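You operate a simulated robot arm through the tools that you are given. There is no shell and no other tool. Be economical: measure what you need, move in short steps, check, and stop when the job is done.

The job below is to be done with a simulated robot arm. You get a single attempt, and the scene is never put back.

TASK
Put things in order on the free end of the desk. At the end: the clear small water bottle stands where the pink tin (marked "TOWN") stood; the teal tub (marked "BITS") from the free end of the desk stands where the clear small water bottle stood; the grey ink cartridge from the free end of the desk stands where the teal tub stood; the pink tin from the free end of the desk is on the purple case (marked "Tocanhe"); whatever was shut is shut again. Leave all else as you found it, and nothing knocked over.

The check looks at the end state, three seconds after you hand in, the way a careful person would. Anything else that was tipped, shoved, dropped, spilled or broken makes it a failure.

THE ROBOT
A 7-joint arm with a two-finger parallel gripper, fixed in place. Base frame: the origin is at the foot of the arm, x ahead of it, y to its left, z up; the work surface is at about z = 0. Units: m, rad, N and s.
With the tool pointing down near the work surface it reaches from about 0.24 to 0.62 m from the base axis. Its first joint turns from -1.152 to 1.152 rad. Payload 2.6 kg.
Tool frame: the origin (TCP) lies between the finger pads and is the grasp point; the fingertips stand 0.03 m ahead of it; z points along the fingers, y is the line along which they close. Largest opening 0.094 m; finger width 0.028, thickness 0.01; the body of the gripper, 0.05 by 0.096 m, starts 0.055 m behind the TCP.
Orientation is that of the tool frame in the base frame, as a unit quaternion [x, y, z, w]. With the fingers straight down and closing along the base's y, the tool's x points along the base's -x, its y along +y and its z along -z.

THE INTERFACE
- The arm moves only by the tool step_arm. Its argument "targets" is a list of rows, each a list of 2 entries, a list of its own where there are three numbers: the shift along the base's x, y, z in units of 50 mm (1.0 is 50 mm), then the turn, a rotation vector about the base's x, y, z in units of 5 degrees (1.0 is 5 degrees). In form: [[[x, y, z], [wx, wy, wz]], ...]. A call has 1 to 20 rows; each row shifts and turns the commanded pose from where the row before left it. "grip" is the closure, from 0 (fully open) to 1 (shut), set as the call begins (left out, the last holds). A call with a number of a shift or a turn outside -1 to 1 is refused whole. Each row takes 0.2 s and may step no farther than 0.05 m and 0.15 rad from the row before; otherwise, or with a gripper value out of range, the whole call is refused. Where a pose cannot be reached the arm comes as near as it can. A force on the tool above 40 N (or 10 N above the force at the start of the call, whichever is more), or a blocked arm, ends the call early, and 0.2 s more pass. Each finger travels about 0.072 m/s and halts on what it meets, pressing with about 22 N; the grip force reading is that of the motor and also rises with nothing between the fingers. The clock runs only during rows and for 0.2 s after the last one: add rows that do not move to give the fingers time. It gives the time, the measured TCP pose, the force on the tool (base axes), the opening and the grip force at its end, in the units of the frame above (readings bear some noise).
- Cameras (640 x 400 px; columns grow to the right, rows downward): "scene" is fixed at [0.0417, 0.4522, 0.5635]; the picture's right is [-0.65, -0.76, 0.00], its down [-0.57, 0.49, -0.66] and it looks along [0.50, -0.43, -0.75] (base axes); focal length 325 px, centre (320, 200). "wrist" rides on the gripper at [0.076, 0.014, -0.102] in the tool frame; the picture's right is [-0.18, 0.98, 0.00], its down [-0.75, -0.14, -0.64] and it looks along [-0.63, -0.12, 0.77] (tool axes); focal length 243 px, centre (320, 200). There is no depth. A picture from a camera that has moved, and an enlarged one, comes with that camera's place and axes in the base frame and with its lens. The place of the scene camera against the robot may be out by one fixed shift of up to 0.025 m in any direction.
- get_image(camera): a new picture of that camera. The clock stands still meanwhile.
- zoom(camera, box): a new picture of the part [left, top, right, bottom] of that camera's present view, enlarged. The clock stands still meanwhile.
- sign_off(): hands the job in; it is judged then, once.

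Work in short steps. Places have to be worked out from the pictures, the camera data and where the tool is seen: move nearer, look again, correct. Check each grasp and each placing, and mend what went wrong. You have 120 turns and 64 pictures in all, those below and enlarged ones among them. Open the gripper and draw the arm clear of the work before you hand the job in, unless the task says otherwise.

The tools are called after ">>>" as name(argument=value, ...) on one line, values as JSON. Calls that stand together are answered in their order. step_arm: Moves the arm, as the interface text tells. Its arguments: {"type":"object","properties":{"targets":{"type":"array","items":{"type":"array"}},"grip":{"type":"number"}},"required":["targets"]} The other tools are called the same way: get_image (camera) takes a picture; zoom (camera, box) takes an enlarged picture of a part of a camera's view; sign_off () hands the job in.

At the start:

```text
time_s: 0.0
ee_pos: [0.2732, 0.2569, 0.2602]
tcp_rot: [0.0, 1.0, 0.0, 0.0]
force: [1.0, -0.4, -0.5]
opening: 0.0937
grasp_force: 0.0
```

scene: 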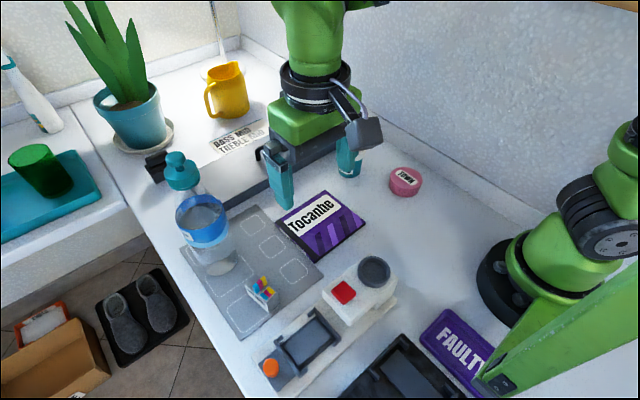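
wrist: 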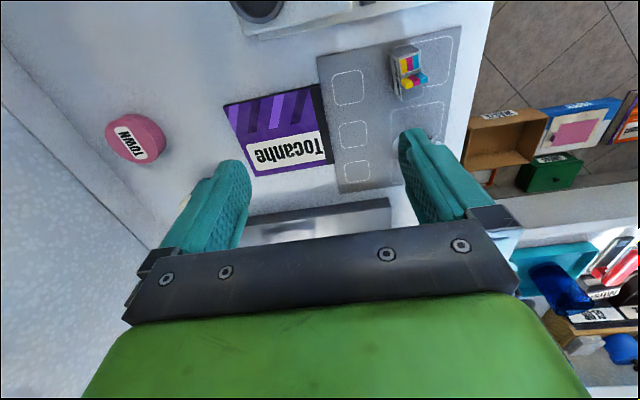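

I begin by taking a closer look at the scene to find the objects, especially the BITS tub, which I can't see yet.

>>> zoom(camera="scene", box=[120, 100, 440, 300])

>>> zoom(camera="scene", box=[220, 240, 540, 400])

```text
2.00 times, centred on (280, 200) of scene
camera zoom: at [0.0417, 0.4522, 0.5635], right [-0.65, -0.76, 0.0], down [-0.57, 0.49, -0.66], along [0.5, -0.43, -0.75], focal length 649 px, centre (400, 200)
```

zoom: 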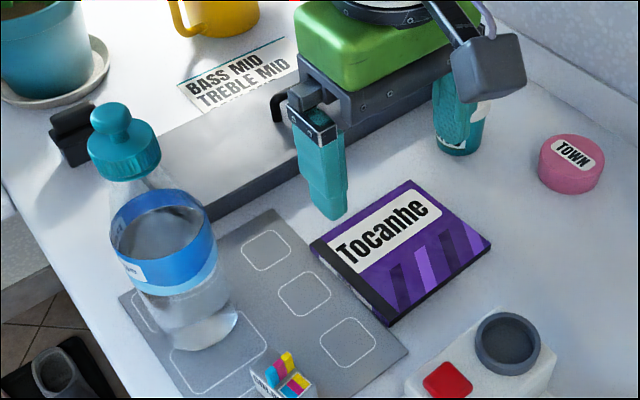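

```text
2.00 times, centred on (380, 320) of scene
camera zoom: at [0.0417, 0.4522, 0.5635], right [-0.65, -0.76, 0.0], down [-0.57, 0.49, -0.66], along [0.5, -0.43, -0.75], focal length 649 px, centre (200, -40)
```

zoom: 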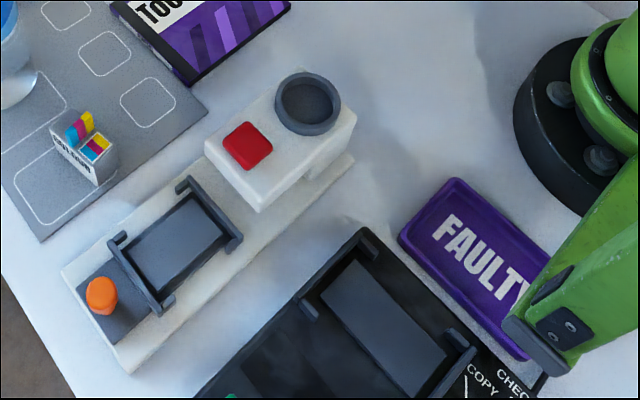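

The tub is not visible; a grey box with a handle stands behind the gripper. I raise the arm and swing it to the right to uncover the area.

>>> step_arm(targets=[[[0, 0, 1], [0, 0, 0]], [[0, 0, 1], [0, 0, 0]], [[0, -1, 0], [0, 0, 0]], [[0, -1, 0], [0, 0, 0]], [[0, -1, 0], [0, 0, 0]], [[0, -1, 0], [0, 0, 0]], [[0, -1, 0], [0, 0, 0]], [[0, -1, 0], [0, 0, 0]], [[0, -1, 0], [0, 0, 0]], [[0, 0, 0], [0, 0, 0]]], grip=0)

>>> get_image(camera="scene")

>>> get_image(camera="wrist")

```text
time_s: 2.2
ee_pos: [0.271, -0.0918, 0.3588]
tcp_rot: [0.0, 1.0, 0.001, 0.0]
force: [-7.7, 13.4, 1.4]
opening: 0.086
grasp_force: 0.0
```

```text
59 pictures are left
```

scene: 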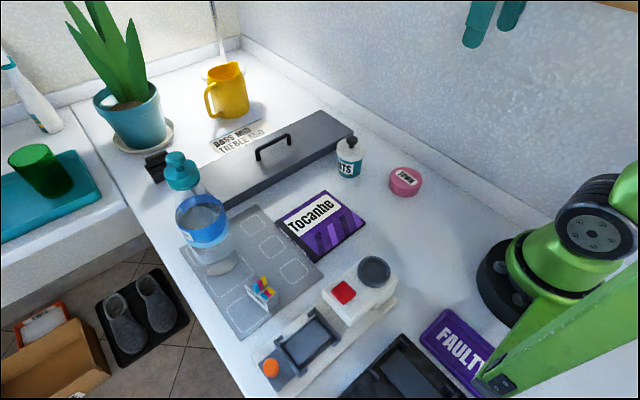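

```text
58 pictures are left
camera wrist: at [0.1945, -0.0777, 0.4622], right [0.18, 0.98, 0.0], down [0.75, -0.14, 0.64], along [0.63, -0.12, -0.77], focal length 243 px, centre (320, 200)
```

wrist: 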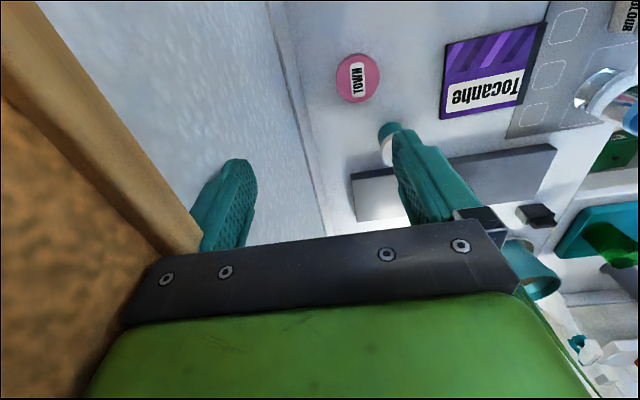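

The readings show a side force and the fingers pushed in: the gripper is touching the wall on the right. I back off to the left and view the box and tub from there.

>>> step_arm(targets=[[[0, 1, 0], [0, 0, 0]], [[0, 1, 0], [0, 0, 0]], [[0, 0, 0], [0, 0, 0]]], grip=0)

>>> zoom(camera="scene", box=[130, 100, 450, 300])

>>> get_image(camera="wrist")

```text
time_s: 3.0
ee_pos: [0.2726, 0.0091, 0.3583]
tcp_rot: [0.0, 1.0, 0.0, -0.001]
force: [-0.5, 0.8, 0.8]
opening: 0.094
grasp_force: 0.0
```

```text
2.00 times, centred on (290, 200) of scene
camera zoom: at [0.0417, 0.4522, 0.5635], right [-0.65, -0.76, 0.0], down [-0.57, 0.49, -0.66], along [0.5, -0.43, -0.75], focal length 649 px, centre (380, 200)
```

zoom: 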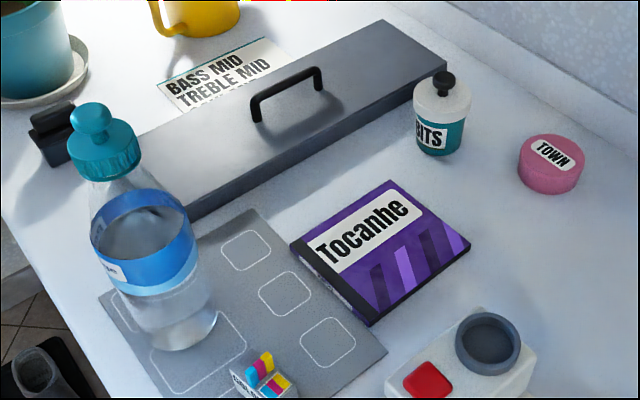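

```text
56 pictures are left
camera wrist: at [0.1964, 0.0235, 0.4614], right [0.18, 0.98, 0.0], down [0.75, -0.14, 0.64], along [0.63, -0.12, -0.77], focal length 243 px, centre (320, 200)
```

wrist: 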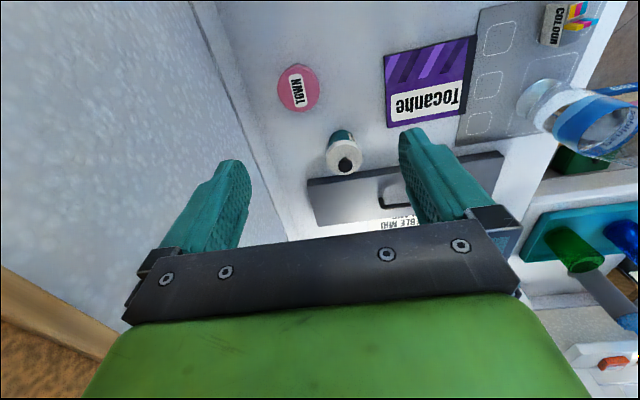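

All objects are found: the tub at about (0.44, 0.02), tin (0.305, -0.035), case centre (0.346, 0.187), cartridge (0.30, 0.36), bottle (0.40, 0.38). I start with the tin and move above it for a closer look.

>>> step_arm(targets=[[[0.15, -0.2, -0.8], [0, 0, 0]], [[0.15, -0.2, -0.8], [0, 0, 0]], [[0.15, -0.2, -0.8], [0, 0, 0]], [[0.1, -0.2, -0.8], [0, 0, 0]], [[0.1, -0.08, -0.9], [0, 0, 0]], [[0, 0, 0], [0, 0, 0]]])

>>> get_image(camera="wrist")

>>> get_image(camera="scene")

```text
time_s: 4.4
ee_pos: [0.3037, -0.0377, 0.1529]
tcp_rot: [0.002, 1.0, 0.0, 0.0]
force: [-0.2, -0.2, 0.0]
opening: 0.0939
grasp_force: 0.2
```

```text
55 pictures are left
camera wrist: at [0.2273, -0.0226, 0.2563], right [0.19, 0.98, 0.0], down [0.75, -0.14, 0.64], along [0.63, -0.12, -0.77], focal length 243 px, centre (320, 200)
```

wrist: 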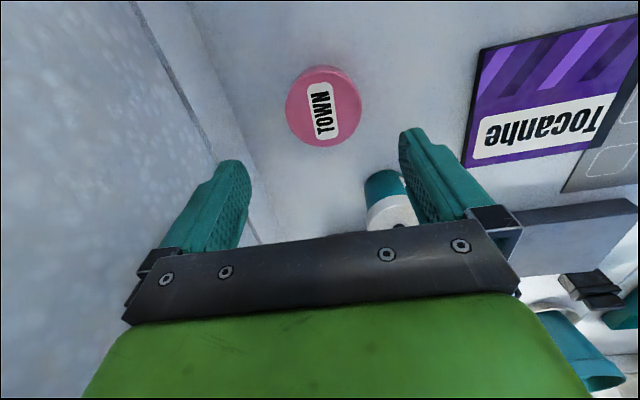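

```text
54 pictures are left
```

scene: 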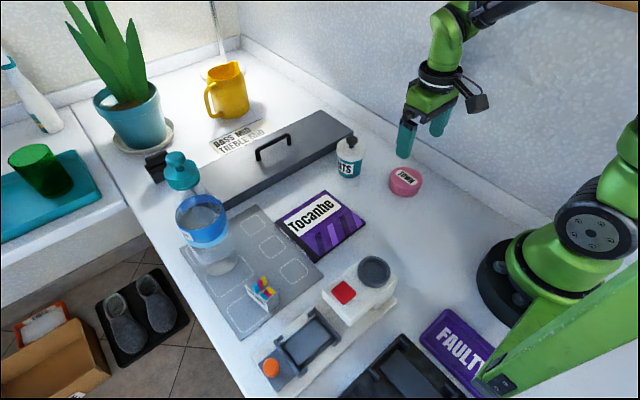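

The tin sits directly below at about (0.305, -0.036), 0.07 m across. I go down around it and close.

>>> step_arm(targets=[[[0.03, 0.03, -0.8], [0, 0, 0]], [[0, 0, -0.8], [0, 0, 0]], [[0, 0, -0.7], [0, 0, 0]], [[0, 0, 0], [0, 0, 0]]])

>>> step_arm(targets=[[[0, 0, 0], [0, 0, 0]], [[0, 0, 0], [0, 0, 0]], [[0, 0, 0], [0, 0, 0]], [[0, 0, 0], [0, 0, 0]]], grip=1)

>>> zoom(camera="scene", box=[320, 100, 480, 200])

```text
time_s: 5.4
ee_pos: [0.3046, -0.0365, 0.0402]
tcp_rot: [0.001, 1.0, 0.0, 0.0]
force: [1.2, 0.0, 0.1]
opening: 0.0941
grasp_force: 0.1
```

```text
time_s: 6.4
ee_pos: [0.3062, -0.0362, 0.0393]
tcp_rot: [0.001, 1.0, 0.0, 0.0]
force: [0.0, 1.0, 1.1]
opening: 0.0695
grasp_force: 21.9
```

```text
4.00 times, centred on (400, 150) of scene
camera zoom: at [0.0417, 0.4522, 0.5635], right [-0.65, -0.76, 0.0], down [-0.57, 0.49, -0.66], along [0.5, -0.43, -0.75], focal length 1298 px, centre (0, 400)
```

zoom: 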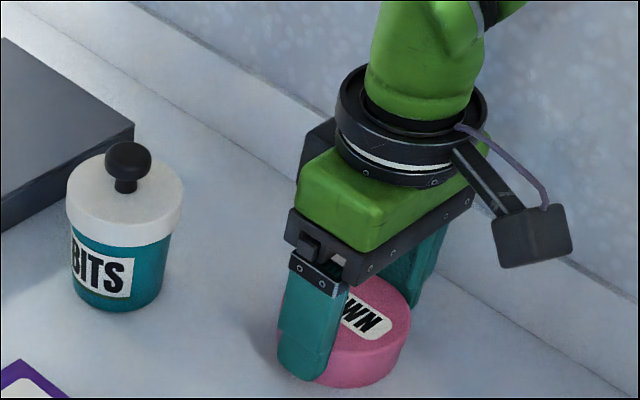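

The tin is held (opening 0.0695). I lift it and carry it over the case centre.

>>> step_arm(targets=[[[0, 0, 0.8], [0, 0, 0]], [[0, 0, 0.8], [0, 0, 0]], [[0.16, 0.9, 0], [0, 0, 0]], [[0.16, 0.9, 0], [0, 0, 0]], [[0.16, 0.9, 0], [0, 0, 0]], [[0.16, 0.9, 0], [0, 0, 0]], [[0.16, 0.86, 0], [0, 0, 0]], [[0, 0, 0], [0, 0, 0]]])

>>> get_image(camera="wrist")

>>> zoom(camera="scene", box=[160, 100, 480, 300])

```text
time_s: 8.2
ee_pos: [0.3474, 0.1888, 0.1212]
tcp_rot: [0.0, 1.0, -0.001, 0.001]
force: [0.1, 0.2, 0.4]
opening: 0.0
grasp_force: 22.0
```

```text
52 pictures are left
camera wrist: at [0.2707, 0.2036, 0.2247], right [0.18, 0.98, 0.0], down [0.75, -0.14, 0.64], along [0.63, -0.12, -0.77], focal length 243 px, centre (320, 200)
```

wrist: 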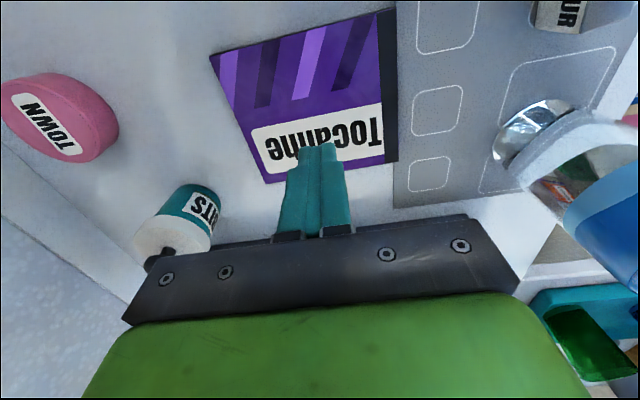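

```text
2.00 times, centred on (320, 200) of scene
camera zoom: at [0.0417, 0.4522, 0.5635], right [-0.65, -0.76, 0.0], down [-0.57, 0.49, -0.66], along [0.5, -0.43, -0.75], focal length 649 px, centre (320, 200)
```

zoom: 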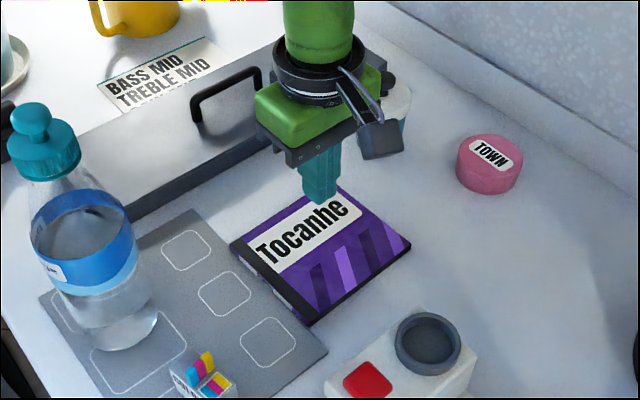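

The tin slipped out during the lift; it still stands about where it was. I go back over it with open fingers and look from closer.

>>> step_arm(targets=[[[-0.17, -0.9, 0], [0, 0, 0]], [[-0.17, -0.9, 0], [0, 0, 0]], [[-0.17, -0.9, 0], [0, 0, 0]], [[-0.17, -0.9, 0], [0, 0, 0]], [[-0.16, -0.88, 0], [0, 0, 0]], [[0, 0, -0.4], [0, 0, 0]], [[0, 0, 0], [0, 0, 0]]], grip=0)

>>> get_image(camera="wrist")

```text
time_s: 9.8
ee_pos: [0.3045, -0.0374, 0.0974]
tcp_rot: [-0.001, 1.0, 0.0, 0.001]
force: [-0.3, 0.1, -0.5]
opening: 0.094
grasp_force: 0.0
```

```text
50 pictures are left
camera wrist: at [0.2276, -0.0233, 0.2016], right [0.18, 0.98, 0.0], down [0.75, -0.14, 0.64], along [0.63, -0.12, -0.77], focal length 243 px, centre (320, 200)
```

wrist: 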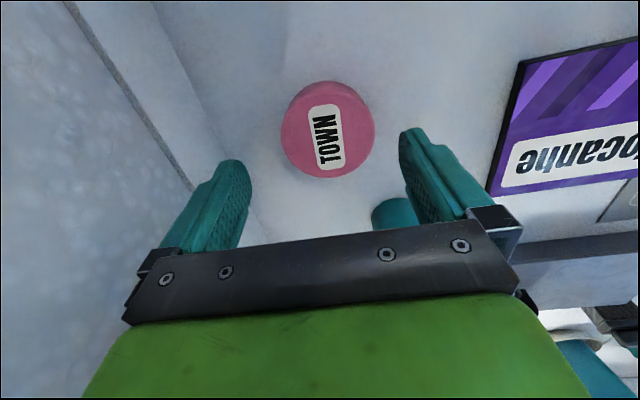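

The tin's centre is about (0.303, -0.034). I grip lower this time, and wait longer before a slow lift.

>>> step_arm(targets=[[[0, 0.06, -0.6], [0, 0, 0]], [[0, 0, -0.5], [0, 0, 0]], [[0, 0, -0.2], [0, 0, 0]], [[0, 0, 0], [0, 0, 0]]])

>>> step_arm(targets=[[[0, 0, 0], [0, 0, 0]], [[0, 0, 0], [0, 0, 0]], [[0, 0, 0], [0, 0, 0]], [[0, 0, 0], [0, 0, 0]], [[0, 0, 0], [0, 0, 0]], [[0, 0, 0.1], [0, 0, 0]], [[0, 0, 0.1], [0, 0, 0]], [[0, 0, 0.1], [0, 0, 0]]], grip=1)

>>> zoom(camera="scene", box=[320, 100, 480, 200])

```text
time_s: 10.8
ee_pos: [0.3043, -0.0334, 0.0339]
tcp_rot: [0.0, 1.0, 0.0, 0.001]
force: [0.0, -0.5, -0.5]
opening: 0.0937
grasp_force: 0.1
```

```text
time_s: 12.6
ee_pos: [0.3041, -0.034, 0.0486]
tcp_rot: [-0.001, 1.0, 0.0, 0.0]
force: [0.0, 0.8, -1.3]
opening: 0.0701
grasp_force: 21.5
```

```text
4.00 times, centred on (400, 150) of scene
camera zoom: at [0.0417, 0.4522, 0.5635], right [-0.65, -0.76, 0.0], down [-0.57, 0.49, -0.66], along [0.5, -0.43, -0.75], focal length 1298 px, centre (0, 400)
```

zoom: 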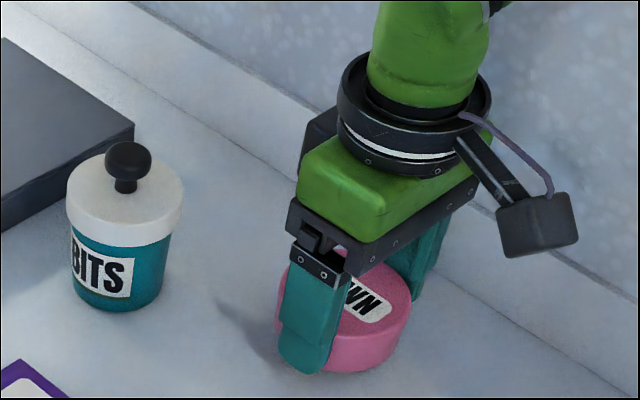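

The tin is off the desk. I keep lifting gently and travel at moderate speed to the case.

>>> step_arm(targets=[[[0, 0, 0.2], [0, 0, 0]], [[0, 0, 0.2], [0, 0, 0]], [[0, 0, 0.2], [0, 0, 0]], [[0, 0, 0.2], [0, 0, 0]], [[0, 0, 0.1], [0, 0, 0]], [[0.03, 0.15, 0], [0, 0, 0]], [[0.05, 0.3, 0], [0, 0, 0]], [[0.07, 0.4, 0], [0, 0, 0]], [[0.08, 0.45, 0], [0, 0, 0]], [[0.08, 0.45, 0], [0, 0, 0]], [[0.08, 0.45, 0], [0, 0, 0]], [[0.08, 0.45, 0], [0, 0, 0]], [[0.08, 0.45, 0], [0, 0, 0]], [[0.08, 0.45, 0], [0, 0, 0]], [[0.08, 0.4, 0], [0, 0, 0]], [[0.06, 0.3, 0], [0, 0, 0]], [[0.04, 0.17, 0], [0, 0, 0]], [[0, 0, 0], [0, 0, 0]]])

>>> get_image(camera="wrist")

>>> zoom(camera="scene", box=[160, 100, 480, 300])

```text
time_s: 16.4
ee_pos: [0.3458, 0.1876, 0.0949]
tcp_rot: [0.0, 1.0, 0.0, 0.001]
force: [-0.9, 0.6, -2.1]
opening: 0.0698
grasp_force: 21.1
```

```text
48 pictures are left
camera wrist: at [0.269, 0.2029, 0.1969], right [0.18, 0.98, 0.0], down [0.75, -0.14, 0.64], along [0.63, -0.12, -0.77], focal length 243 px, centre (320, 200)
```

wrist: 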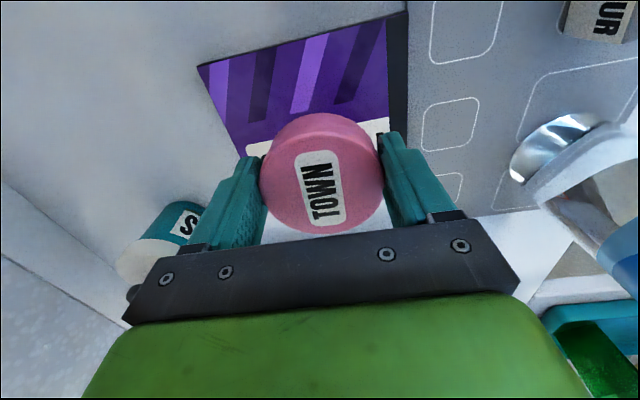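

```text
2.00 times, centred on (320, 200) of scene
camera zoom: at [0.0417, 0.4522, 0.5635], right [-0.65, -0.76, 0.0], down [-0.57, 0.49, -0.66], along [0.5, -0.43, -0.75], focal length 649 px, centre (320, 200)
```

zoom: 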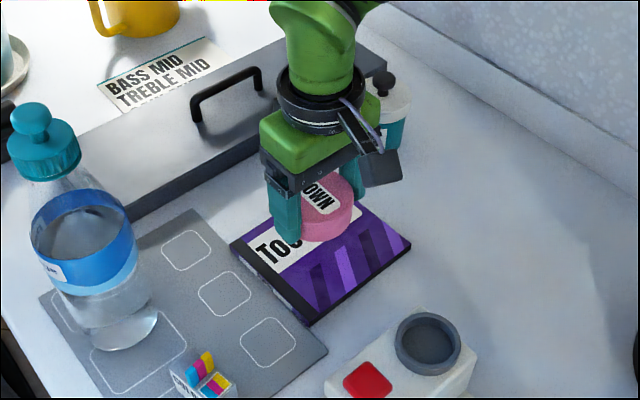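

The tin is held over the middle of the case (about 0.35, 0.185). I lower it slowly to just above the case.

>>> step_arm(targets=[[[0, 0, -0.2], [0, 0, 0]], [[0, 0, -0.2], [0, 0, 0]], [[0, 0, -0.2], [0, 0, 0]], [[0, 0, -0.16], [0, 0, 0]], [[0, 0, -0.06], [0, 0, 0]], [[0, 0, -0.04], [0, 0, 0]], [[0, 0, 0], [0, 0, 0]]])

>>> zoom(camera="scene", box=[240, 150, 400, 250])

```text
time_s: 18.0
ee_pos: [0.3452, 0.1874, 0.0504]
tcp_rot: [-0.001, 1.0, 0.0, 0.001]
force: [-0.6, -0.1, -0.9]
opening: 0.07
grasp_force: 22.2
```

```text
4.00 times, centred on (320, 200) of scene
camera zoom: at [0.0417, 0.4522, 0.5635], right [-0.65, -0.76, 0.0], down [-0.57, 0.49, -0.66], along [0.5, -0.43, -0.75], focal length 1298 px, centre (320, 200)
```

zoom: 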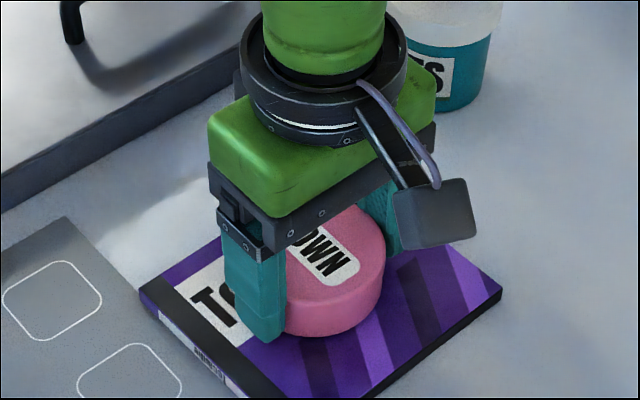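

Near contact now; I lower in 1 mm steps until the load leaves the tool.

>>> step_arm(targets=[[[0, 0, -0.02], [0, 0, 0]], [[0, 0, -0.02], [0, 0, 0]], [[0, 0, -0.02], [0, 0, 0]], [[0, 0, 0], [0, 0, 0]]])

>>> step_arm(targets=[[[0, 0, -0.02], [0, 0, 0]], [[0, 0, -0.02], [0, 0, 0]], [[0, 0, 0], [0, 0, 0]]])

```text
time_s: 19.0
ee_pos: [0.3452, 0.1872, 0.0456]
tcp_rot: [0.0, 1.0, 0.0, 0.0]
force: [-1.2, -1.0, 4.6]
opening: 0.0699
grasp_force: 22.2
```

```text
time_s: 19.8
ee_pos: [0.3462, 0.189, 0.0461]
tcp_rot: [0.0, 1.0, 0.001, 0.002]
force: [-6.2, -3.9, 33.8]
opening: 0.0701
grasp_force: 22.0
```

It touched at z ≈ 0.046 and is pressing; I relieve the press by 2 mm, then open and rise.

>>> step_arm(targets=[[[0, 0, 0.02], [0, 0, 0]], [[0, 0, 0.02], [0, 0, 0]], [[0, 0, 0], [0, 0, 0]]])

>>> step_arm(targets=[[[0, 0, 0], [0, 0, 0]], [[0, 0, 0], [0, 0, 0]], [[0, 0, 0], [0, 0, 0]], [[0, 0, 0.3], [0, 0, 0]], [[0, 0, 0.8], [0, 0, 0]], [[0, 0, 0.9], [0, 0, 0]], [[0, 0, 0.9], [0, 0, 0]], [[0, 0, 0], [0, 0, 0]]], grip=0)

>>> get_image(camera="wrist")

>>> get_image(camera="scene")

```text
time_s: 20.6
ee_pos: [0.3449, 0.1874, 0.0472]
tcp_rot: [0.0, 1.0, 0.0, -0.001]
force: [2.7, 1.6, 6.3]
opening: 0.0698
grasp_force: 22.1
```

```text
time_s: 22.4
ee_pos: [0.3466, 0.1872, 0.1934]
tcp_rot: [0.0, 1.0, 0.0, 0.0]
force: [0.7, -0.4, -1.1]
opening: 0.0939
grasp_force: 0.1
```

```text
45 pictures are left
camera wrist: at [0.27, 0.2008, 0.2973], right [0.18, 0.98, 0.0], down [0.75, -0.14, 0.64], along [0.63, -0.12, -0.77], focal length 243 px, centre (320, 200)
```

wrist: 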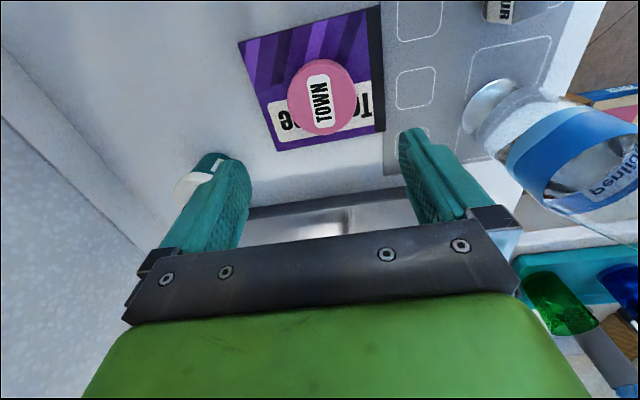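

```text
44 pictures are left
```

scene: 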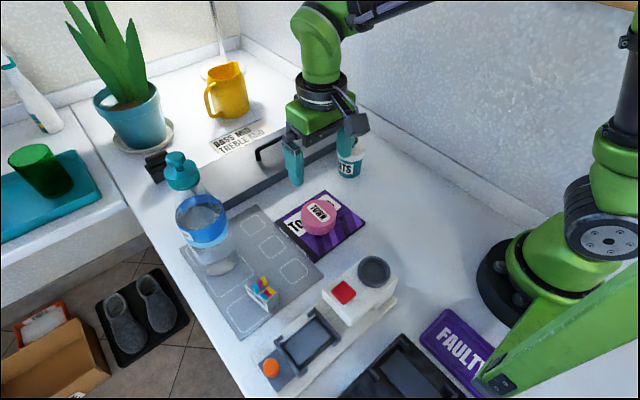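

The tin rests on the case. Next the bottle; I zoom in to measure its shape and height.

>>> zoom(camera="scene", box=[100, 130, 292, 290])

>>> step_arm(targets=[[[0, 0, 0.9], [0, 0, 0]], [[0, 0, 0.9], [0, 0, 0]], [[0, 0, 0.9], [0, 0, 0]], [[-0.1, 0.7, 0.3], [0, 0, 0]], [[-0.1, 0.7, 0], [0, 0, 0]], [[-0.1, 0.7, 0], [0, 0, 0]], [[0, 0, 0], [0, 0, 0]]])

>>> get_image(camera="wrist")

```text
2.50 times, centred on (196, 210) of scene
camera zoom: at [0.0417, 0.4522, 0.5635], right [-0.65, -0.76, 0.0], down [-0.57, 0.49, -0.66], along [0.5, -0.43, -0.75], focal length 812 px, centre (630, 175)
```

zoom: 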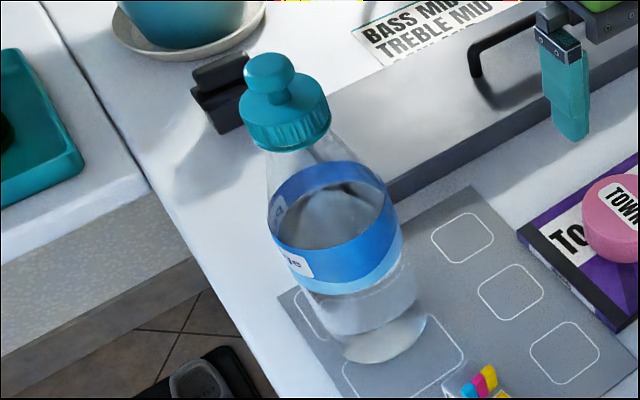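

```text
time_s: 24.0
ee_pos: [0.3314, 0.2919, 0.3442]
tcp_rot: [0.0, 1.0, -0.001, 0.001]
force: [-0.9, -0.1, 0.2]
opening: 0.0939
grasp_force: 0.0
```

```text
42 pictures are left
camera wrist: at [0.2546, 0.306, 0.4482], right [0.18, 0.98, 0.0], down [0.75, -0.14, 0.64], along [0.63, -0.12, -0.77], focal length 243 px, centre (320, 200)
```

wrist: 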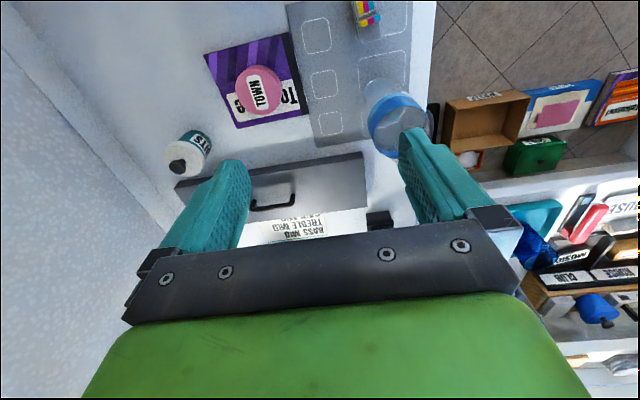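

The finger hides the bottle's cap. I move to put the bottle between the fingers, still well above it, and look again.

>>> step_arm(targets=[[[0.2, 0.5, 0.5], [0, 0, 0]], [[0.2, 0.5, 0], [0, 0, 0]], [[0.2, 0.5, 0], [0, 0, 0]], [[0.2, 0.4, 0], [0, 0, 0]], [[0, 0, 0], [0, 0, 0]]])

>>> get_image(camera="wrist")

>>> get_image(camera="scene")

```text
time_s: 25.2
ee_pos: [0.3616, 0.3674, 0.3676]
tcp_rot: [0.0, 1.0, 0.001, 0.001]
force: [0.4, 0.1, -0.4]
opening: 0.0939
grasp_force: 0.0
out of reach, approached as far as the arm can: row 4
```

```text
41 pictures are left
camera wrist: at [0.2828, 0.3814, 0.4712], right [0.18, 0.98, 0.0], down [0.75, -0.14, 0.64], along [0.63, -0.12, -0.77], focal length 243 px, centre (320, 200)
```

wrist: 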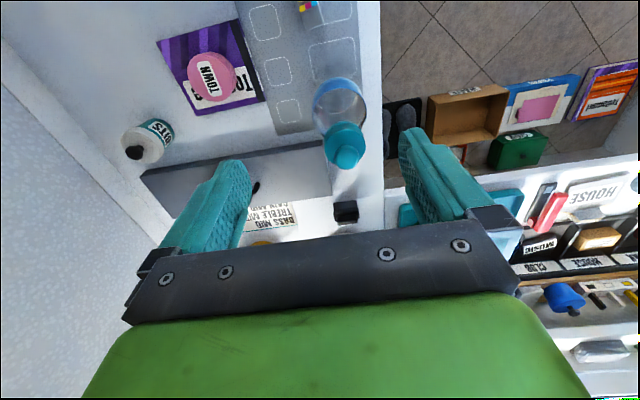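

```text
40 pictures are left
```

scene: 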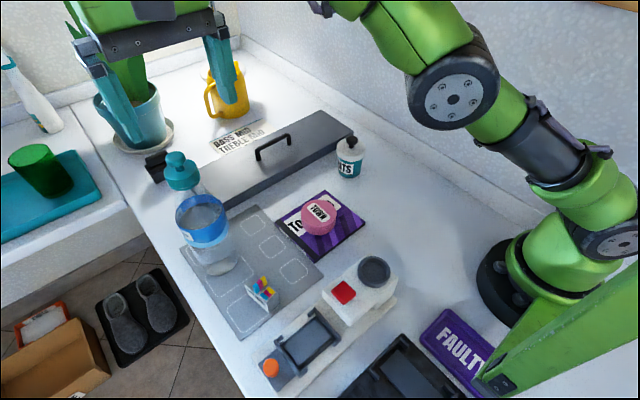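

The bottle axis is about (0.403, 0.385), knob top z ≈ 0.26, cap 0.045 wide at z ≈ 0.20–0.22. I lower to z ≈ 0.29 and extend toward the axis in small steps.

>>> step_arm(targets=[[[0, 0, -0.5], [0, 0, 0]], [[0, 0, -0.5], [0, 0, 0]], [[0, 0, -0.4], [0, 0, 0]], [[0, 0, 0], [0, 0, 0]]])

>>> get_image(camera="wrist")

```text
time_s: 26.2
ee_pos: [0.3593, 0.369, 0.2962]
tcp_rot: [0.001, 1.0, -0.001, 0.0]
force: [-0.1, -0.6, -0.6]
opening: 0.0939
grasp_force: 0.1
```

```text
39 pictures are left
camera wrist: at [0.2829, 0.3822, 0.401], right [0.18, 0.98, 0.0], down [0.75, -0.14, 0.64], along [0.63, -0.12, -0.77], focal length 243 px, centre (320, 200)
```

wrist: 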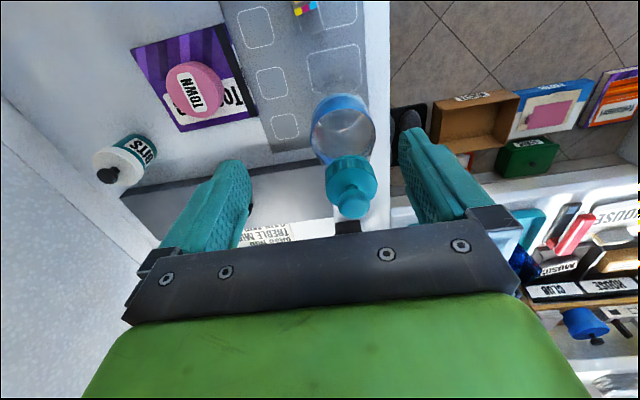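

Triangulated axis is about (0.403, 0.387), cap mid z ≈ 0.20, knob top ≈ 0.265. I extend over it with the fingers straddling.

>>> step_arm(targets=[[[0.25, 0.1, -0.1], [0, 0, 0]], [[0.25, 0.1, -0.1], [0, 0, 0]], [[0.2, 0.1, 0], [0, 0, 0]], [[0.18, 0.06, 0], [0, 0, 0]], [[0, 0, 0], [0, 0, 0]]])

>>> get_image(camera="wrist")

>>> get_image(camera="scene")

```text
time_s: 27.4
ee_pos: [0.4046, 0.3863, 0.2882]
tcp_rot: [-0.001, 1.0, 0.0, 0.0]
force: [-0.7, -0.3, -0.2]
opening: 0.0939
grasp_force: 0.1
```

```text
38 pictures are left
camera wrist: at [0.3277, 0.4005, 0.3904], right [0.18, 0.98, 0.0], down [0.75, -0.14, 0.64], along [0.63, -0.12, -0.77], focal length 243 px, centre (320, 200)
```

wrist: 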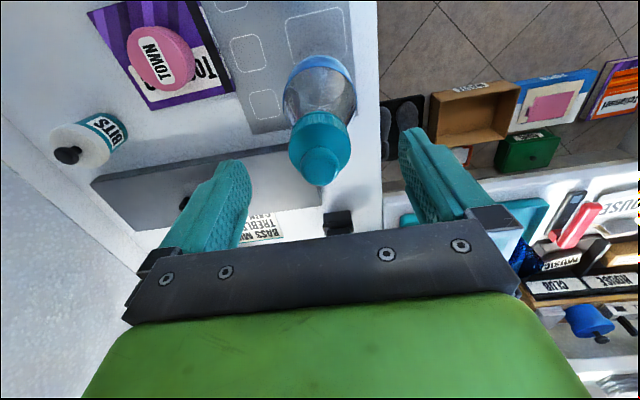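

```text
37 pictures are left
```

scene: 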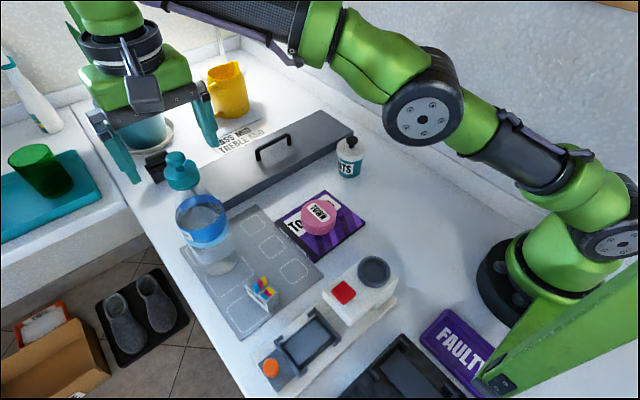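

Refined axis is about (0.409, 0.385). I lower partway to z = 0.235 and check the fingers against the cap.

>>> step_arm(targets=[[[0.08, -0.03, -0.3], [0, 0, 0]], [[0, 0, -0.4], [0, 0, 0]], [[0, 0, -0.36], [0, 0, 0]], [[0, 0, 0], [0, 0, 0]]])

>>> zoom(camera="scene", box=[80, 80, 272, 200])

>>> get_image(camera="wrist")

```text
time_s: 28.4
ee_pos: [0.4085, 0.3841, 0.2345]
tcp_rot: [0.0, 1.0, 0.0, 0.0]
force: [-0.3, -0.1, -0.9]
opening: 0.0939
grasp_force: 0.0
```

```text
3.33 times, centred on (176, 140) of scene
camera zoom: at [0.0417, 0.4522, 0.5635], right [-0.65, -0.76, 0.0], down [-0.57, 0.49, -0.66], along [0.5, -0.43, -0.75], focal length 1082 px, centre (800, 400)
```

zoom: 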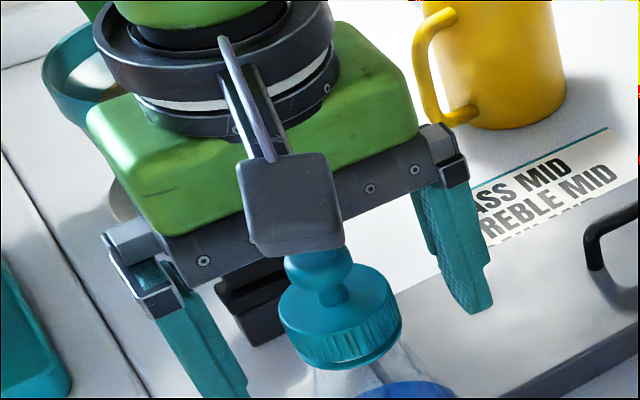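

```text
35 pictures are left
camera wrist: at [0.3315, 0.3987, 0.3374], right [0.18, 0.98, 0.0], down [0.75, -0.14, 0.64], along [0.63, -0.12, -0.77], focal length 243 px, centre (320, 200)
```

wrist: 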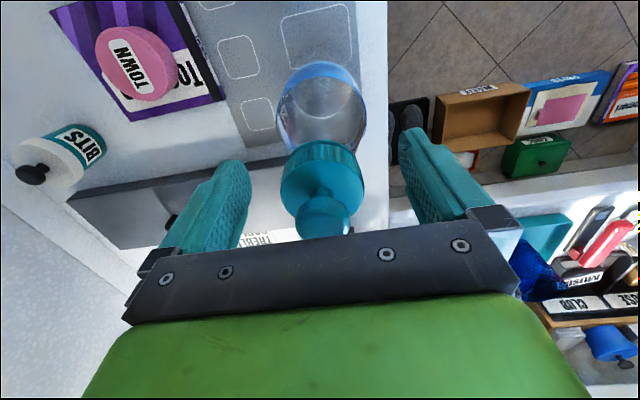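

Better estimate: axis about (0.415, 0.384), cap from z ≈ 0.205 to 0.23. I shift 6 mm forward, lower to 0.221 and close gently.

>>> step_arm(targets=[[[0.13, 0, 0], [0, 0, 0]], [[0, 0, -0.13], [0, 0, 0]], [[0, 0, -0.13], [0, 0, 0]], [[0, 0, 0], [0, 0, 0]]])

>>> step_arm(targets=[[[0, 0, 0], [0, 0, 0]], [[0, 0, 0], [0, 0, 0]], [[0, 0, 0], [0, 0, 0]], [[0, 0, 0], [0, 0, 0]], [[0, 0, 0], [0, 0, 0]]], grip=1)

>>> zoom(camera="scene", box=[80, 100, 272, 220])

>>> get_image(camera="wrist")

```text
time_s: 29.4
ee_pos: [0.4144, 0.3846, 0.2208]
tcp_rot: [0.0, 1.0, 0.0, 0.0]
force: [0.6, -1.0, -0.3]
opening: 0.0942
grasp_force: 0.0
```

```text
time_s: 30.6
ee_pos: [0.4148, 0.3842, 0.2197]
tcp_rot: [0.0, 1.0, 0.0, 0.0]
force: [0.7, 1.1, -0.3]
opening: 0.0452
grasp_force: 22.2
```

```text
3.33 times, centred on (176, 160) of scene
camera zoom: at [0.0417, 0.4522, 0.5635], right [-0.65, -0.76, 0.0], down [-0.57, 0.49, -0.66], along [0.5, -0.43, -0.75], focal length 1082 px, centre (800, 333)
```

zoom: 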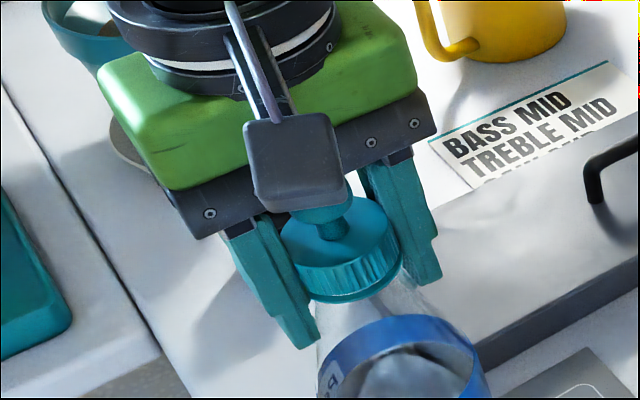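

```text
33 pictures are left
camera wrist: at [0.3377, 0.3994, 0.3246], right [0.18, 0.98, 0.0], down [0.75, -0.14, 0.64], along [0.63, -0.12, -0.77], focal length 243 px, centre (320, 200)
```

wrist: 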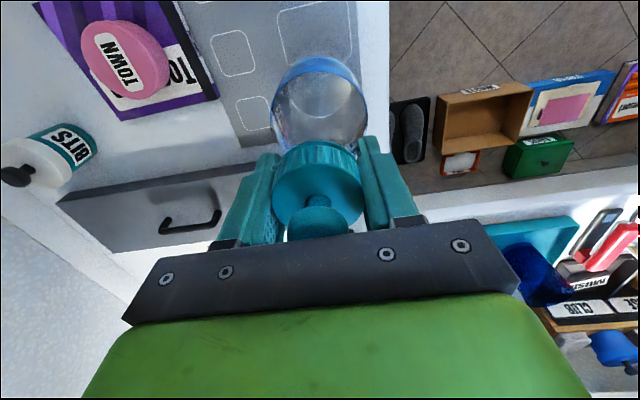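

The cap is gripped (opening 0.045). I lift slowly by 5 cm and check that it hangs well.

>>> step_arm(targets=[[[0, 0, 0.04], [0, 0, 0]], [[0, 0, 0.06], [0, 0, 0]], [[0, 0, 0.08], [0, 0, 0]], [[0, 0, 0.1], [0, 0, 0]], [[0, 0, 0.12], [0, 0, 0]], [[0, 0, 0.14], [0, 0, 0]], [[0, 0, 0.14], [0, 0, 0]], [[0, 0, 0.12], [0, 0, 0]], [[0, 0, 0.1], [0, 0, 0]], [[0, 0, 0.06], [0, 0, 0]], [[0, 0, 0], [0, 0, 0]]])

>>> zoom(camera="scene", box=[80, 80, 336, 300])

```text
time_s: 33.0
ee_pos: [0.4151, 0.3852, 0.2697]
tcp_rot: [0.0, 1.0, -0.001, 0.0]
force: [-0.9, 0.1, -0.4]
opening: 0.0439
grasp_force: 22.0
```

```text
1.82 times, centred on (208, 190) of scene
camera zoom: at [0.0417, 0.4522, 0.5635], right [-0.65, -0.76, 0.0], down [-0.57, 0.49, -0.66], along [0.5, -0.43, -0.75], focal length 590 px, centre (524, 218)
```

zoom: 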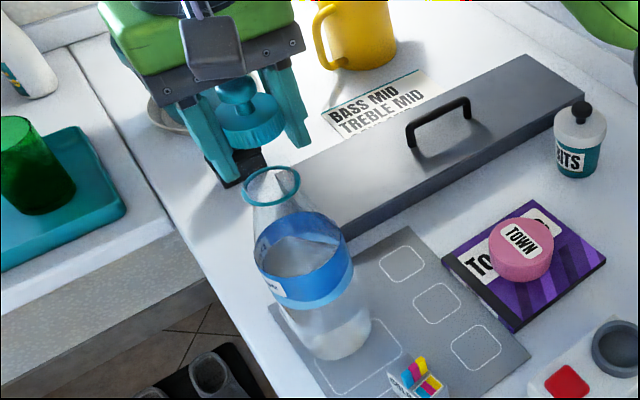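

The cap came off: it is a loose lid, and the bottle is still standing open. I put the cap back straight down, and will grip the bottle by its body instead.

>>> step_arm(targets=[[[0, 0, -0.15], [0, 0, 0]], [[0, 0, -0.2], [0, 0, 0]], [[0, 0, -0.2], [0, 0, 0]], [[0, 0, -0.15], [0, 0, 0]], [[0, 0, -0.1], [0, 0, 0]], [[0, 0, -0.06], [0, 0, 0]], [[0, 0, 0], [0, 0, 0]]])

>>> zoom(camera="scene", box=[80, 100, 272, 220])

```text
time_s: 33.6
ee_pos: [0.4139, 0.3865, 0.2659]
tcp_rot: [0.0, 1.0, 0.009, 0.009]
force: [-0.1, 0.2, 3.1]
opening: 0.0442
grasp_force: 22.0
stopped in row 2: the force on the tool passed its limit (the readings are from after the stop); the commanded pose is now the measured one
```

```text
3.33 times, centred on (176, 160) of scene
camera zoom: at [0.0417, 0.4521, 0.5635], right [-0.65, -0.76, 0.0], down [-0.57, 0.49, -0.66], along [0.5, -0.43, -0.75], focal length 1082 px, centre (800, 333)
```

zoom: 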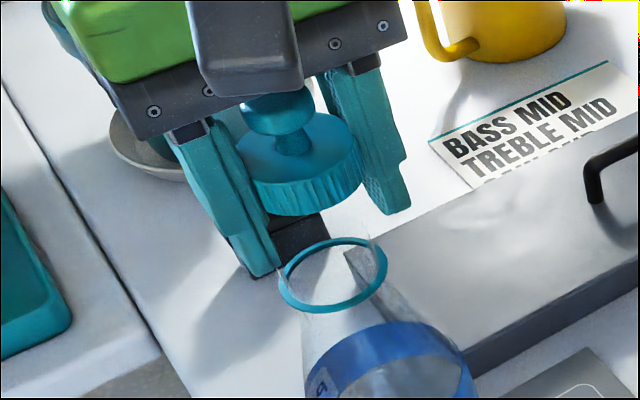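

The descent stopped on a force although the cap still seems about 3–4 cm above the rim. I look from the wrist and the whole scene before moving on.

>>> get_image(camera="wrist")

>>> get_image(camera="scene")

```text
30 pictures are left
camera wrist: at [0.3357, 0.3987, 0.3683], right [0.18, 0.98, 0.02], down [0.74, -0.15, 0.65], along [0.64, -0.1, -0.76], focal length 243 px, centre (320, 200)
```

wrist: 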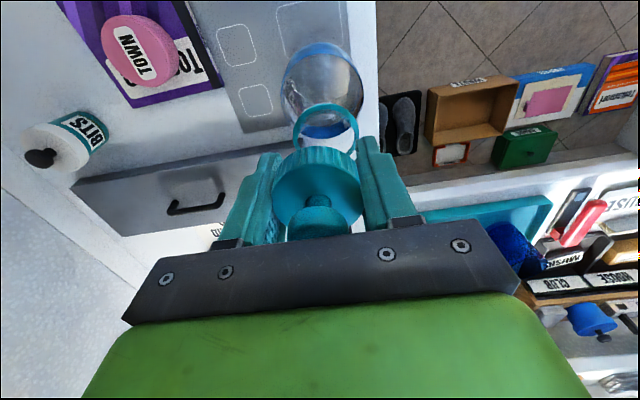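

```text
29 pictures are left
```

scene: 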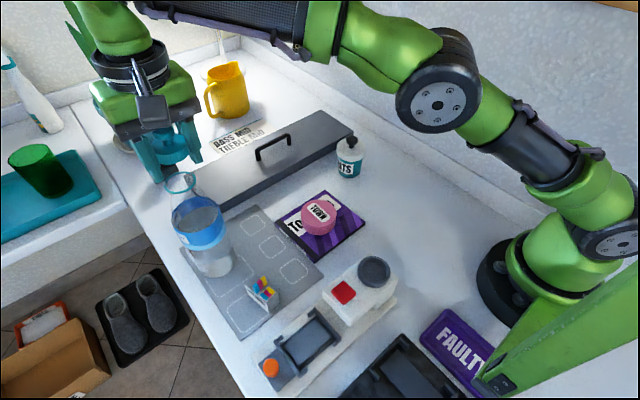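

The bottle seems to have shifted about 1 cm toward (-x, +y), and a fingertip probably met its rim. I rise 3 cm and look at the bottle closely.

>>> step_arm(targets=[[[0, 0, 0.2], [0, 0, 0]], [[0, 0, 0.2], [0, 0, 0]], [[0, 0, 0.2], [0, 0, 0]], [[0, 0, 0], [0, 0, 0]]])

>>> zoom(camera="scene", box=[100, 130, 292, 290])

>>> get_image(camera="wrist")

```text
time_s: 34.6
ee_pos: [0.4145, 0.3855, 0.2856]
tcp_rot: [-0.001, 1.0, 0.009, 0.008]
force: [-0.3, 0.9, 0.8]
opening: 0.0436
grasp_force: 21.8
out of reach, approached as far as the arm can: row 3
```

```text
2.50 times, centred on (196, 210) of scene
camera zoom: at [0.0417, 0.4522, 0.5635], right [-0.65, -0.76, 0.0], down [-0.57, 0.49, -0.66], along [0.5, -0.43, -0.75], focal length 812 px, centre (630, 175)
```

zoom: 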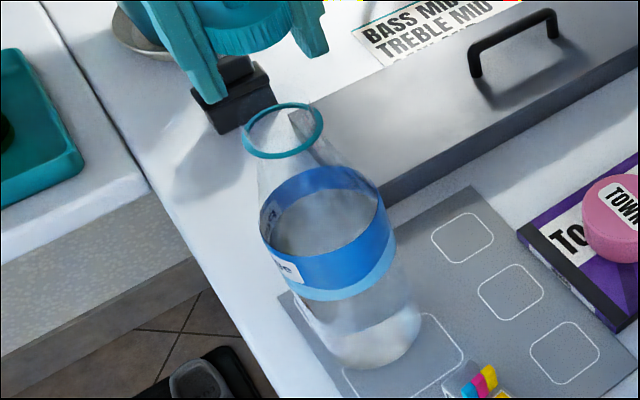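

```text
27 pictures are left
camera wrist: at [0.3361, 0.3981, 0.3879], right [0.18, 0.98, 0.02], down [0.74, -0.15, 0.65], along [0.64, -0.1, -0.76], focal length 243 px, centre (320, 200)
```

wrist: 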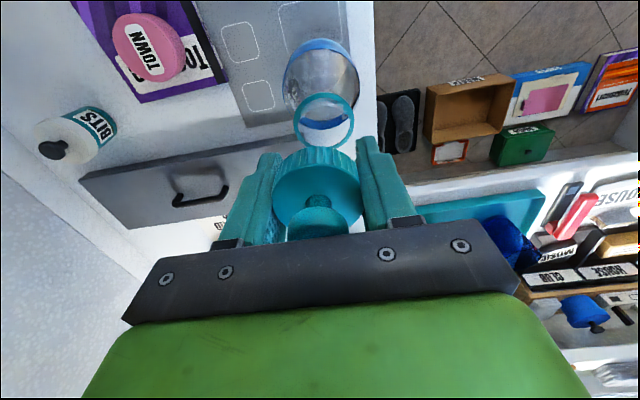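

The bottle is upright but slid about 7 mm in +y. I grip the cap too low to reseat it, so I will set it down on free desk near (0.37, 0.05), to pick it up again higher on its skirt later. I undo the small tilt and go there.

>>> step_arm(targets=[[[-0.1, -0.4, 0], [-0.206, 0.183, 0]], [[-0.11, -0.85, 0], [0, 0, 0]], [[-0.11, -0.85, 0], [0, 0, 0]], [[-0.11, -0.85, 0], [0, 0, 0]], [[-0.11, -0.85, 0], [0, 0, 0]], [[-0.11, -0.85, 0], [0, 0, 0]], [[-0.11, -0.85, 0], [0, 0, 0]], [[-0.11, -0.85, 0], [0, 0, 0]], [[0, -0.35, 0], [0, 0, 0]], [[0, 0, -0.8], [0, 0, 0]], [[0, 0, -0.8], [0, 0, 0]], [[0, 0, -0.8], [0, 0, 0]], [[0, 0, -0.8], [0, 0, 0]], [[0, 0, -0.6], [0, 0, 0]], [[0, 0, 0], [0, 0, 0]]])

>>> get_image(camera="wrist")

>>> zoom(camera="scene", box=[240, 90, 432, 210])

```text
time_s: 37.8
ee_pos: [0.4758, 0.1343, 0.1333]
tcp_rot: [0.0, 1.0, 0.0, -0.001]
force: [-0.1, 0.5, 0.3]
opening: 0.0431
grasp_force: 22.5
out of reach, approached as far as the arm can: row 1, 2, 3, 4, 5, 6
```

```text
26 pictures are left
camera wrist: at [0.3997, 0.1489, 0.2367], right [0.18, 0.98, 0.0], down [0.75, -0.14, 0.64], along [0.63, -0.12, -0.77], focal length 243 px, centre (320, 200)
```

wrist: 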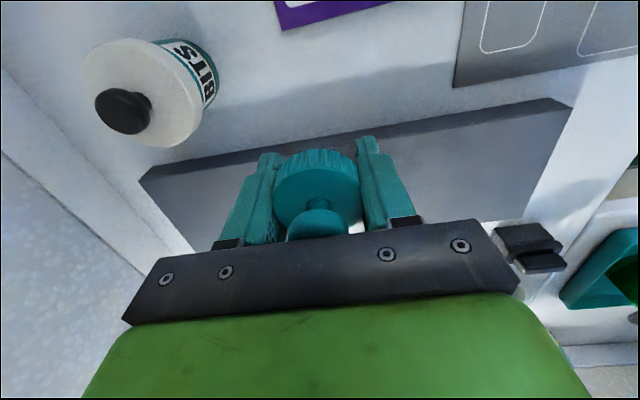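

```text
3.33 times, centred on (336, 150) of scene
camera zoom: at [0.0417, 0.4522, 0.5635], right [-0.65, -0.76, 0.0], down [-0.57, 0.49, -0.66], along [0.5, -0.43, -0.75], focal length 1082 px, centre (267, 367)
```

zoom: 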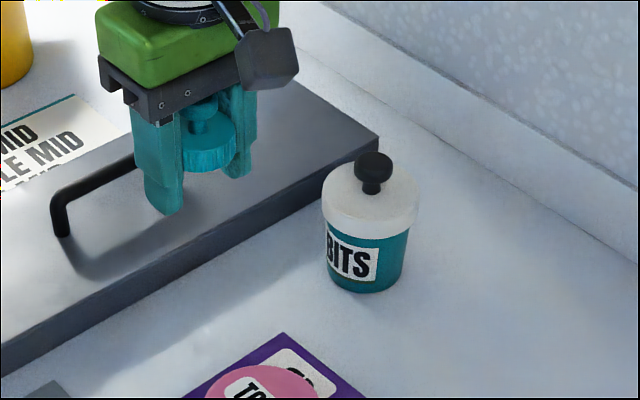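

The reach limits bent the path; I'm at (0.476, 0.134, 0.133), above the box. I go on to (0.37, 0.05) keeping height, then lower.

>>> step_arm(targets=[[[-0.3, 0, 0.3], [0, 0, 0]], [[-0.6, -0.3, 0], [0, 0, 0]], [[-0.6, -0.6, 0], [0, 0, 0]], [[-0.6, -0.75, 0], [0, 0, 0]], [[0, 0, -0.8], [0, 0, 0]], [[0, 0, -0.6], [0, 0, 0]], [[0, 0, 0], [0, 0, 0]]])

>>> get_image(camera="wrist")

```text
time_s: 39.4
ee_pos: [0.3696, 0.0506, 0.0772]
tcp_rot: [0.0, 1.0, 0.0, 0.0]
force: [0.4, 0.2, 0.5]
opening: 0.0434
grasp_force: 22.5
```

```text
24 pictures are left
camera wrist: at [0.2935, 0.0643, 0.1819], right [0.18, 0.98, 0.0], down [0.75, -0.14, 0.64], along [0.63, -0.12, -0.77], focal length 243 px, centre (320, 200)
```

wrist: 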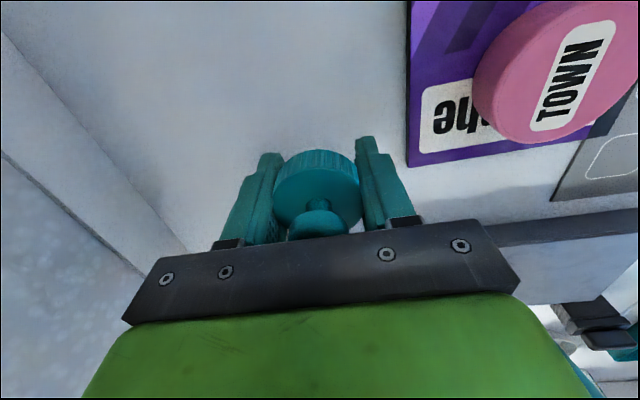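

The spot is free. I lower until the fingertips are just above the desk, then check with a zoom.

>>> step_arm(targets=[[[0, 0, -0.5], [0, 0, 0]], [[0, 0, -0.3], [0, 0, 0]], [[0, 0, -0.1], [0, 0, 0]], [[0, 0, 0], [0, 0, 0]]])

>>> zoom(camera="scene", box=[280, 110, 440, 210])

```text
time_s: 40.4
ee_pos: [0.3698, 0.0518, 0.033]
tcp_rot: [-0.001, 1.0, -0.001, -0.001]
force: [0.5, -0.7, -0.5]
opening: 0.0432
grasp_force: 22.4
```

```text
4.00 times, centred on (360, 160) of scene
camera zoom: at [0.0417, 0.4522, 0.5635], right [-0.65, -0.76, 0.0], down [-0.57, 0.49, -0.66], along [0.5, -0.43, -0.75], focal length 1298 px, centre (160, 360)
```

zoom: 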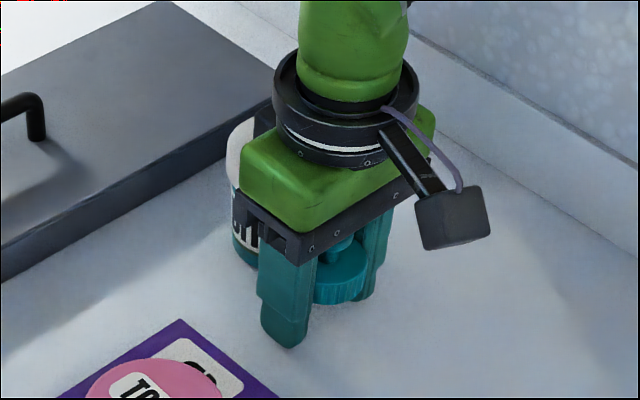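

The cap hangs about 2 cm up; I open the fingers to let it settle between them, then rise and look.

>>> step_arm(targets=[[[0, 0, 0], [0, 0, 0]], [[0, 0, 0], [0, 0, 0]], [[0, 0, 0], [0, 0, 0]], [[0, 0, 0], [0, 0, 0]], [[0, 0, 0.6], [0, 0, 0]], [[0, 0, 0.8], [0, 0, 0]], [[0, 0, 0], [0, 0, 0]]], grip=0)

>>> get_image(camera="wrist")

```text
time_s: 42.0
ee_pos: [0.3702, 0.0504, 0.1042]
tcp_rot: [0.0, 1.0, 0.0, -0.001]
force: [0.1, 0.6, 0.5]
opening: 0.0938
grasp_force: 0.1
```

```text
22 pictures are left
camera wrist: at [0.2939, 0.0648, 0.2079], right [0.18, 0.98, 0.0], down [0.75, -0.14, 0.64], along [0.63, -0.12, -0.77], focal length 243 px, centre (320, 200)
```

wrist: 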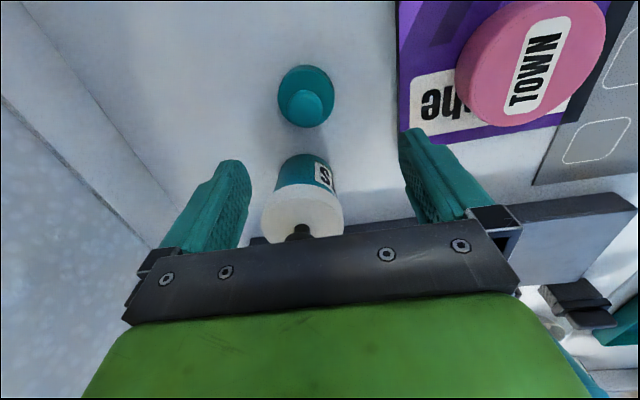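

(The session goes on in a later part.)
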